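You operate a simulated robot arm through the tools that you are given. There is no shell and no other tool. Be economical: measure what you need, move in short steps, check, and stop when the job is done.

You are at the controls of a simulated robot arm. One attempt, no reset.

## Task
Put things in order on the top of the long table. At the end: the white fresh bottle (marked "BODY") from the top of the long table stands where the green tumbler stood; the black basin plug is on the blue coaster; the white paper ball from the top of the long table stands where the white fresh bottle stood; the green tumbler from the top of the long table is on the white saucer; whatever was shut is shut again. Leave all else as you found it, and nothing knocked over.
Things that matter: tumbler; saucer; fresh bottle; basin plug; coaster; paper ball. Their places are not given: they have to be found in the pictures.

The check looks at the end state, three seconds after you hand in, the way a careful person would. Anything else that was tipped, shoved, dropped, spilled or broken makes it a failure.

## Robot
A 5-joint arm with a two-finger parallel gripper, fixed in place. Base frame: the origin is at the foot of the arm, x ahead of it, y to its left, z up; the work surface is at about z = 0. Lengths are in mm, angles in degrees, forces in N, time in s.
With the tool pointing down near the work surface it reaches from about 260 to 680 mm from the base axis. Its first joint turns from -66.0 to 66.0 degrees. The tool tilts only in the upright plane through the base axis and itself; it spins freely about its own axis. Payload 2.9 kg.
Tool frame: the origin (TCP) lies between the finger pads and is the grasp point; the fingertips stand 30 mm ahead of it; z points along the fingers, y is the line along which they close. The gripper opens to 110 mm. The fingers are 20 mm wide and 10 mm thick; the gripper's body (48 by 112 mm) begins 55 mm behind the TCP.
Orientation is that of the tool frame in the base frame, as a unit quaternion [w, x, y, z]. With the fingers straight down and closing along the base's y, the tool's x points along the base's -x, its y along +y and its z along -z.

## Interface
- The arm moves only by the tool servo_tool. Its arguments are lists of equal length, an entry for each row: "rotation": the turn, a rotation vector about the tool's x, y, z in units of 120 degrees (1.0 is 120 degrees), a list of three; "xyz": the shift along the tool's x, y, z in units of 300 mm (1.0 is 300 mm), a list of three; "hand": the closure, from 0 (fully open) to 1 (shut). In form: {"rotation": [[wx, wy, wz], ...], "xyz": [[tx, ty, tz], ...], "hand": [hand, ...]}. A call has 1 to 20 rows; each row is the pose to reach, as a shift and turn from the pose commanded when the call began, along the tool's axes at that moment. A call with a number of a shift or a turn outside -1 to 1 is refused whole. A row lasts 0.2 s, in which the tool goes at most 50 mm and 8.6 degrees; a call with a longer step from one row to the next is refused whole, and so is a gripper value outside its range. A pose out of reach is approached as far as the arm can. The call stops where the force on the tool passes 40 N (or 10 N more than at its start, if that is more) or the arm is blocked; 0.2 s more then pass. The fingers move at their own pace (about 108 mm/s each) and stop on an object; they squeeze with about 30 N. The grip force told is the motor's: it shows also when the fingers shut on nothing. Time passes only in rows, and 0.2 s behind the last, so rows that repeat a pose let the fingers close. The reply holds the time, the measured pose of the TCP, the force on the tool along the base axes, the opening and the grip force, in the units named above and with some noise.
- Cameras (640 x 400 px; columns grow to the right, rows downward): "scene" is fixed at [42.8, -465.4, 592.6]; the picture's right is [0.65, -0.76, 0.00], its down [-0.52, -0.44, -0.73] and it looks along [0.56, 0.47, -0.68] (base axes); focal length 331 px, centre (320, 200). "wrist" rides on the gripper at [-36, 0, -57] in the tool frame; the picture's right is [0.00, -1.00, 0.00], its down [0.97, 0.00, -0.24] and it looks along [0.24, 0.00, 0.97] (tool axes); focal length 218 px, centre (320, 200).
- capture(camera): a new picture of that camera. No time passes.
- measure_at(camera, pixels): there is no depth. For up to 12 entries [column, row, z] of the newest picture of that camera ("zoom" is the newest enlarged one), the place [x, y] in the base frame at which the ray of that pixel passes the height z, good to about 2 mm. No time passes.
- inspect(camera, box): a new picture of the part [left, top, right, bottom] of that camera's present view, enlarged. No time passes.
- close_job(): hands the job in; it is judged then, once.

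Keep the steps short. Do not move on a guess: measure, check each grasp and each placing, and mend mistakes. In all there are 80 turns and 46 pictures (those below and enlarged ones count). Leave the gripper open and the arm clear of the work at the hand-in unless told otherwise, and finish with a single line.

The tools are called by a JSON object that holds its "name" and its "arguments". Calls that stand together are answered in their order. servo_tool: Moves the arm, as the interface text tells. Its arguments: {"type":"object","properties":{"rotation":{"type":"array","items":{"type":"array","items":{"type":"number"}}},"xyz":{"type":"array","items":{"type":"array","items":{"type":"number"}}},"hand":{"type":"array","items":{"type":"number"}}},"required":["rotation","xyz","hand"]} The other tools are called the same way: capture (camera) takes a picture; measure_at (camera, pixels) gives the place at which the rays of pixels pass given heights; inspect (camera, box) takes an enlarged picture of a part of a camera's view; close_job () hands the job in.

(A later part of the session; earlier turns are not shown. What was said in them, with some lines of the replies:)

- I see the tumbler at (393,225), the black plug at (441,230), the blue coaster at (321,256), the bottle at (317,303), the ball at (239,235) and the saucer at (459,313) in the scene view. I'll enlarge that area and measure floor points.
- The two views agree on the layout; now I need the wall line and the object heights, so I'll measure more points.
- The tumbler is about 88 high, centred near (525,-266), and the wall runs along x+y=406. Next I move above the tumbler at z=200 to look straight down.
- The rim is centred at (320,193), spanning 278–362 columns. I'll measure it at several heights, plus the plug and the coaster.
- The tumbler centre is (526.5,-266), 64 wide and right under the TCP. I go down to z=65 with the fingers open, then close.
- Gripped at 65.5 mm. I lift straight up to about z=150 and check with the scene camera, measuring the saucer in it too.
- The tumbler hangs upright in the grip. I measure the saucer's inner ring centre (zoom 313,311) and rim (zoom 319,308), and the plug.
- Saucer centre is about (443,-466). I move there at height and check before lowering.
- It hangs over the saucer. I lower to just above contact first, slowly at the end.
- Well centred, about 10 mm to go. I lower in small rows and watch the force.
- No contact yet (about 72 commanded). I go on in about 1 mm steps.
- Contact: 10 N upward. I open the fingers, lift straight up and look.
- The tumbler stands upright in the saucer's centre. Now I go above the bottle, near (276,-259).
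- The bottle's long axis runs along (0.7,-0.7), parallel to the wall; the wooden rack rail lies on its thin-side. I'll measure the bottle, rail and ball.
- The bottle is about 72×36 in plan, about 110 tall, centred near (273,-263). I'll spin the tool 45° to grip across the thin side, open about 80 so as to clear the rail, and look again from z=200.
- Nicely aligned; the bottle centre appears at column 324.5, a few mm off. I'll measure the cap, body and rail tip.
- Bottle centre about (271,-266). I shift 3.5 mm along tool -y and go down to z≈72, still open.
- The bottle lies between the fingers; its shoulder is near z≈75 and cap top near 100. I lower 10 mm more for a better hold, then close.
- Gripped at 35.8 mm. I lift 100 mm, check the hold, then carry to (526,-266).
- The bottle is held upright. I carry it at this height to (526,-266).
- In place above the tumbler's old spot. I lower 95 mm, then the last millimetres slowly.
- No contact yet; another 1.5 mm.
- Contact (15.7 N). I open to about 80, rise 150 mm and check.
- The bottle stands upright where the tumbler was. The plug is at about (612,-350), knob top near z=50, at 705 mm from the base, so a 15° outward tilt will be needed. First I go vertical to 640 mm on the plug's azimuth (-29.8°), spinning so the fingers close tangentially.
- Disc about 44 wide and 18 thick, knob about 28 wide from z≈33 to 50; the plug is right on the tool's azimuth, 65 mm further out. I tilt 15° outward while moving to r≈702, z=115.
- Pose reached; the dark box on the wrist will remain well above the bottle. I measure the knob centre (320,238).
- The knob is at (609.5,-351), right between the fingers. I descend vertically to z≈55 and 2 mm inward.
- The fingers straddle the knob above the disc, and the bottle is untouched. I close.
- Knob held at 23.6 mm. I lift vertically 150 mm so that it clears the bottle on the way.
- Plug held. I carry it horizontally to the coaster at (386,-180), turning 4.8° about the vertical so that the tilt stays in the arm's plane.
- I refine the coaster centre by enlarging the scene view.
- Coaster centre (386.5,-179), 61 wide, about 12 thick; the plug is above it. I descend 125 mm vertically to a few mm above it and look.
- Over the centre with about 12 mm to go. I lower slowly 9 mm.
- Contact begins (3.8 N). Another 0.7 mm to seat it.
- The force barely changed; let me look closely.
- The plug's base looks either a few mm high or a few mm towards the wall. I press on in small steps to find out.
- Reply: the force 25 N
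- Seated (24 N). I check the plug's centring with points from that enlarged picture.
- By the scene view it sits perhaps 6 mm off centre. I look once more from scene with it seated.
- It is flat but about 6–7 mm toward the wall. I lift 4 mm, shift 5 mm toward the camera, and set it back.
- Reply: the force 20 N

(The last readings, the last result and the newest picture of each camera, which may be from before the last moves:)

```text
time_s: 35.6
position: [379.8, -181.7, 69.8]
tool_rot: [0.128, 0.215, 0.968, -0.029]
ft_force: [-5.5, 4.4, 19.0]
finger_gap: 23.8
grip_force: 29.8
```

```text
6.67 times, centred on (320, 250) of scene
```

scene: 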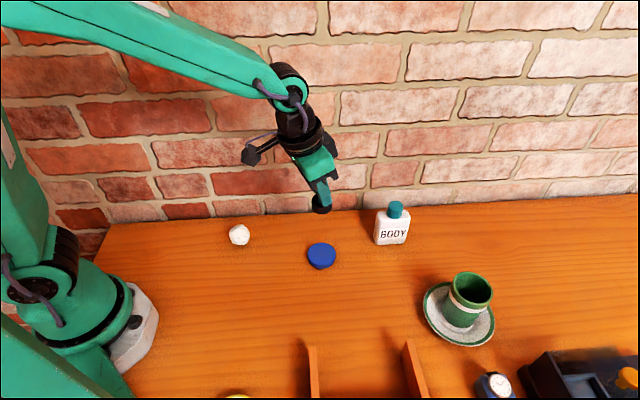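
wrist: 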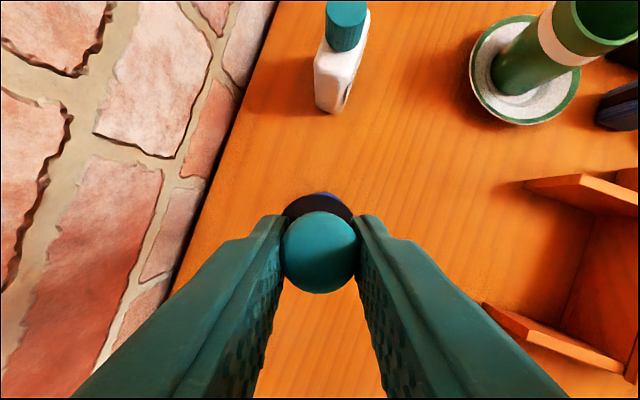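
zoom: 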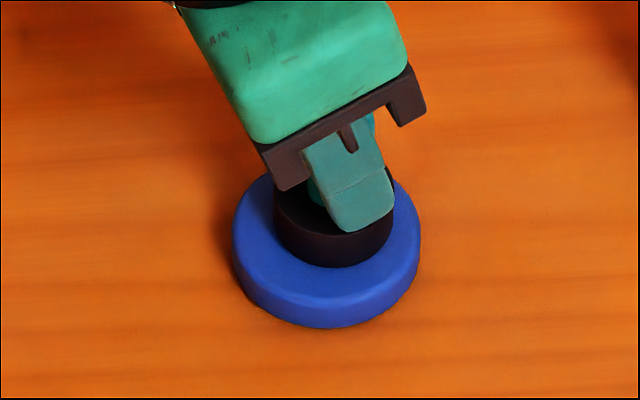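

Better centred (the coaster slid about 2 mm with it, which is negligible). I release and rise vertically.

{"name": "servo_tool", "arguments": {"rotation": [[0, 0, 0], [0, 0, 0], [0, 0, 0], [0, 0, 0], [0, 0, 0], [0, 0, 0], [0, 0, 0]], "xyz": [[0, 0, 0], [0, 0, 0], [0, 0, 0], [-0.026, 0, -0.0966], [-0.06, 0, -0.225], [-0.095, 0, -0.354], [-0.1295, 0, -0.483]], "hand": [0.45, 0.45, 0.45, 0.45, 0.45, 0.45, 0.45]}}

{"name": "inspect", "arguments": {"camera": "scene", "box": [200, 180, 440, 330]}}

```text
time_s: 37.2
position: [378.5, -181.3, 218.7]
tool_rot: [0.126, 0.215, 0.968, -0.028]
ft_force: [0.7, -0.2, 0.8]
finger_gap: 60.6
grip_force: 0.0
```

```text
2.67 times, centred on (320, 255) of scene
```

zoom: 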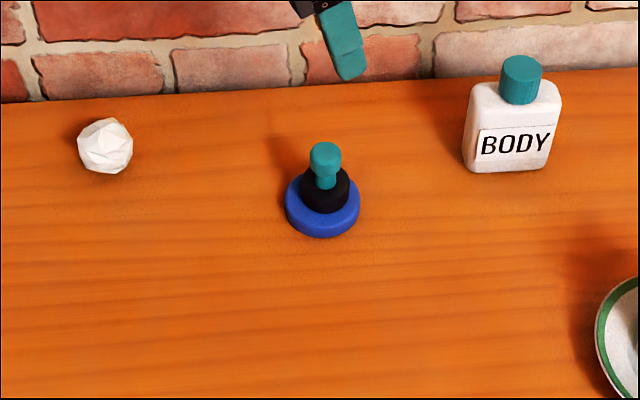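

The plug is upright on the coaster and the bottle stands. Now the ball: I first undo the tilt.

{"name": "servo_tool", "arguments": {"rotation": [[0, 0.0625, 0], [0, 0.125, 0], [0, 0.125, 0]], "xyz": [[0, 0, 0], [0, 0, 0], [0, 0, 0]], "hand": [0.45, 0.2, 0.2]}}

```text
time_s: 38.0
position: [379.5, -180.2, 218.4]
tool_rot: [0.0, 0.216, 0.976, 0.0]
ft_force: [0.2, 0.0, 1.0]
finger_gap: 88.0
grip_force: 0.0
```

Vertical again. I move to above the ball (300,-7) at z≈170, spinning -70° so that the fingers close parallel to the wall.

{"name": "servo_tool", "arguments": {"rotation": [[0, 0, -0.0648], [0, 0, -0.1296], [0, 0, -0.1944], [0, 0, -0.2592], [0, 0, -0.324], [0, 0, -0.3888], [0, 0, -0.4536], [0, 0, -0.5184], [0, 0, -0.583], [0, 0, -0.583]], "xyz": [[0.0544, 0.0457, 0.0174], [0.1089, 0.0913, 0.0349], [0.1633, 0.137, 0.0523], [0.2178, 0.1827, 0.0698], [0.2722, 0.2283, 0.0872], [0.3267, 0.274, 0.1047], [0.3811, 0.3197, 0.1221], [0.4356, 0.3653, 0.1396], [0.49, 0.411, 0.157], [0.49, 0.411, 0.157]], "hand": [0.2, 0.2, 0.2, 0.2, 0.2, 0.2, 0.2, 0.2, 0.2, 0.2]}}

{"name": "capture", "arguments": {"camera": "wrist"}}

```text
time_s: 40.2
position: [297.9, -7.7, 170.6]
tool_rot: [0.0, -0.383, 0.924, 0.0]
ft_force: [-0.3, 0.3, 0.1]
finger_gap: 88.0
grip_force: 0.1
```

```text
8 pictures are left
```

wrist: 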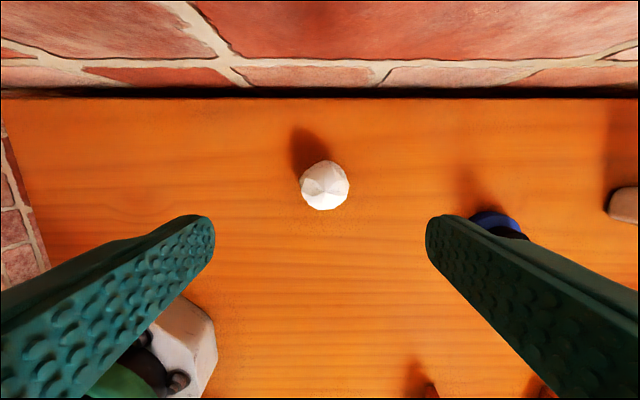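

The ball is at (325,186). I measure it.

{"name": "measure_at", "arguments": {"camera": "wrist", "pixels": [[325, 186, 22], [325, 186, 30], [300, 186, 22], [350, 186, 22], [325, 160, 22], [325, 211, 22], [200, 320, 60]]}}

```text
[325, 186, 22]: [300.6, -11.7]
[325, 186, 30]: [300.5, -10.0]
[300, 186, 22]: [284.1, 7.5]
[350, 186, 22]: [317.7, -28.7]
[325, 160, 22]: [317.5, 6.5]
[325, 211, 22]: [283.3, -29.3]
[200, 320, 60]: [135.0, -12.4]
```

Ball centre (300.5,-10.5), 47 wide. I shift 3.5 mm along tool -y, descend to z=36 (fingertips 6 above the table), and close.

{"name": "servo_tool", "arguments": {"rotation": [[0, 0, 0], [0, 0, 0], [0, 0, 0], [0, 0, 0], [0, 0, 0], [0, 0, 0], [0, 0, 0], [0, 0, 0]], "xyz": [[0.002, -0.0117, 0.1], [0.002, -0.0117, 0.22], [0.002, -0.0117, 0.34], [0.002, -0.0117, 0.445], [0.002, -0.0117, 0.445], [0.002, -0.0117, 0.445], [0.002, -0.0117, 0.445], [0.002, -0.0117, 0.445]], "hand": [0.2, 0.2, 0.2, 0.2, 0.2, 1, 1, 1]}}

```text
time_s: 42.0
position: [300.2, -9.6, 37.1]
tool_rot: [0.001, -0.382, 0.924, 0.0]
ft_force: [0.0, 0.0, -0.6]
finger_gap: 40.1
grip_force: 30.6
```

Ball held. I lift 100 mm and carry it to (271,-266), where the bottle stood.

{"name": "servo_tool", "arguments": {"rotation": [[0, 0, 0], [0, 0, 0], [0, 0, 0], [0, 0, 0], [0, 0, 0], [0, 0, 0], [0, 0, 0], [0, 0, 0], [0, 0, 0], [0, 0, 0], [0, 0, 0]], "xyz": [[0, 0, -0.1], [0, 0, -0.22], [0, 0, -0.333], [0.0961, -0.0763, -0.333], [0.1923, -0.1526, -0.333], [0.2884, -0.2289, -0.333], [0.3846, -0.3051, -0.333], [0.4807, -0.3814, -0.333], [0.5769, -0.4577, -0.333], [0.673, -0.534, -0.333], [0.673, -0.534, -0.333]], "hand": [1, 1, 1, 1, 1, 1, 1, 1, 1, 1, 1]}}

{"name": "capture", "arguments": {"camera": "scene"}}

```text
time_s: 44.4
position: [274.3, -265.8, 139.3]
tool_rot: [0.001, -0.381, 0.924, 0.0]
ft_force: [-0.6, -0.1, -0.8]
finger_gap: 39.8
grip_force: 30.1
```

```text
7 pictures are left
```

scene: 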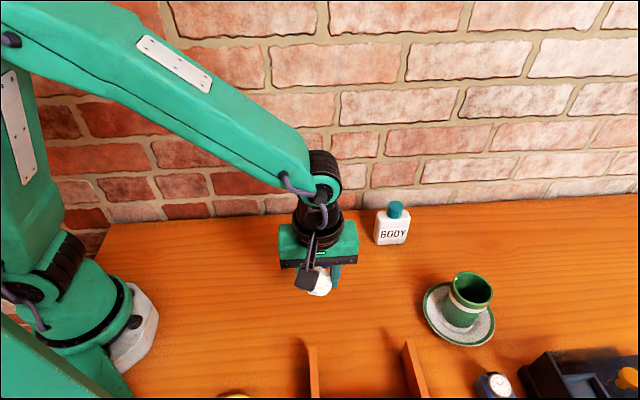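

The ball is held over the spot. I lower 97 mm, slow at the end.

{"name": "servo_tool", "arguments": {"rotation": [[0, 0, 0], [0, 0, 0], [0, 0, 0], [0, 0, 0], [0, 0, 0]], "xyz": [[0.002, 0.002, 0.12], [0.002, 0.002, 0.24], [0.002, 0.002, 0.305], [0.002, 0.002, 0.325], [0.002, 0.002, 0.325]], "hand": [1, 1, 1, 1, 1]}}

```text
time_s: 45.6
position: [271.4, -264.1, 41.9]
tool_rot: [0.0, -0.382, 0.924, 0.0]
ft_force: [0.6, 0.3, -0.6]
finger_gap: 39.9
grip_force: 29.9
```

{"name": "servo_tool", "arguments": {"rotation": [[0, 0, 0], [0, 0, 0], [0, 0, 0], [0, 0, 0]], "xyz": [[0, 0, 0.004], [0, 0, 0.007], [0, 0, 0.009], [0, 0, 0.009]], "hand": [1, 1, 1, 1]}}

```text
time_s: 46.6
position: [269.3, -264.8, 38.7]
tool_rot: [0.0, -0.381, 0.924, 0.0]
ft_force: [-0.6, 0.5, -0.9]
finger_gap: 39.7
grip_force: 29.8
```

No contact yet; I go on in 0.6 mm steps.

{"name": "servo_tool", "arguments": {"rotation": [[0, 0, 0], [0, 0, 0], [0, 0, 0]], "xyz": [[0, 0, 0.002], [0, 0, 0.004], [0, 0, 0.004]], "hand": [1, 1, 1]}}

```text
time_s: 47.4
position: [270.6, -265.4, 39.0]
tool_rot: [0.0, -0.382, 0.924, 0.0]
ft_force: [1.7, 0.0, 5.2]
finger_gap: 39.8
grip_force: 30.0
```

Contact (about 6 N change). I open and rise straight up.

{"name": "servo_tool", "arguments": {"rotation": [[0, 0, 0], [0, 0, 0], [0, 0, 0], [0, 0, 0], [0, 0, 0], [0, 0, 0], [0, 0, 0], [0, 0, 0]], "xyz": [[0, 0, 0], [0, 0, 0], [0, 0, 0], [0, 0, -0.06], [0, 0, -0.2], [0, 0, -0.35], [0, 0, -0.5], [0, 0, -0.5]], "hand": [0.58, 0.5, 0.2, 0.2, 0.2, 0.2, 0.2, 0.2]}}

{"name": "capture", "arguments": {"camera": "wrist"}}

```text
time_s: 49.2
position: [269.6, -266.2, 189.5]
tool_rot: [0.0, -0.382, 0.924, 0.0]
ft_force: [0.0, -0.3, 0.6]
finger_gap: 88.0
grip_force: 0.1
```

```text
6 pictures are left
```

wrist: 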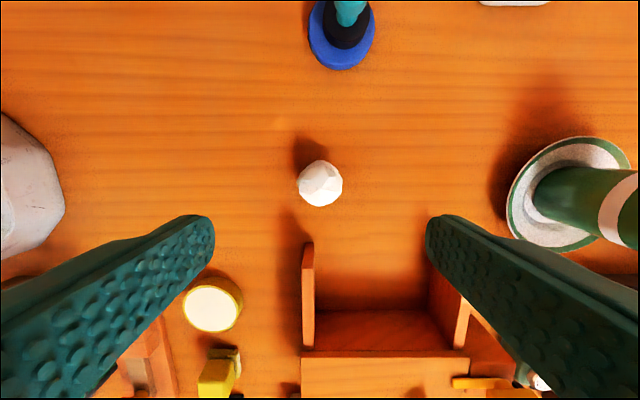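

The ball rests at (320,184). I measure it and raise the arm clear, gripper open.

{"name": "measure_at", "arguments": {"camera": "wrist", "pixels": [[320, 184, 22]]}}

{"name": "servo_tool", "arguments": {"rotation": [[0, 0, 0], [0, 0, 0], [0, 0, 0], [0, 0, 0], [0, 0, 0]], "xyz": [[0, 0, -0.13], [0, 0, -0.27], [0, 0, -0.41], [0, 0, -0.55], [0, 0, -0.55]], "hand": [0, 0, 0, 0, 0]}}

{"name": "capture", "arguments": {"camera": "scene"}}

{"name": "capture", "arguments": {"camera": "wrist"}}

```text
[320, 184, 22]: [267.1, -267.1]
```

```text
time_s: 50.4
position: [268.7, -266.0, 352.7]
tool_rot: [0.0, -0.382, 0.924, 0.0]
ft_force: [0.3, -0.7, 0.0]
finger_gap: 109.8
grip_force: 0.0
```

```text
5 pictures are left
```

scene: 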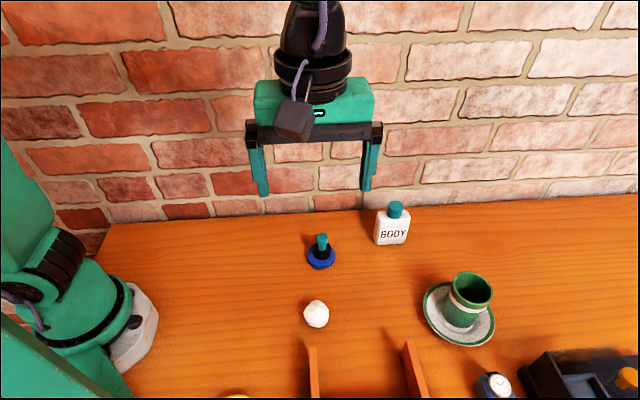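

```text
4 pictures are left
```

wrist: 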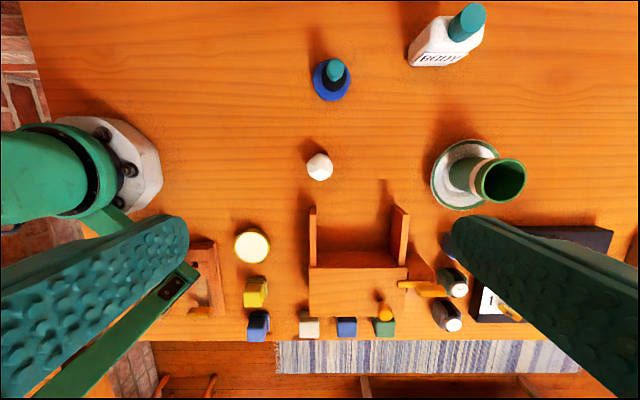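

All four things are where they belong and upright, the rest is untouched, and the arm is clear with the gripper open. I hand in.

{"name": "close_job", "arguments": {}}

```text
The job is handed in.
```

All four things are in place and upright: bottle on the tumbler's old spot, tumbler on the saucer, plug on the coaster (which slid about 2 mm), paper ball on the bottle's old spot; nothing else was touched and nothing shut had to be opened.
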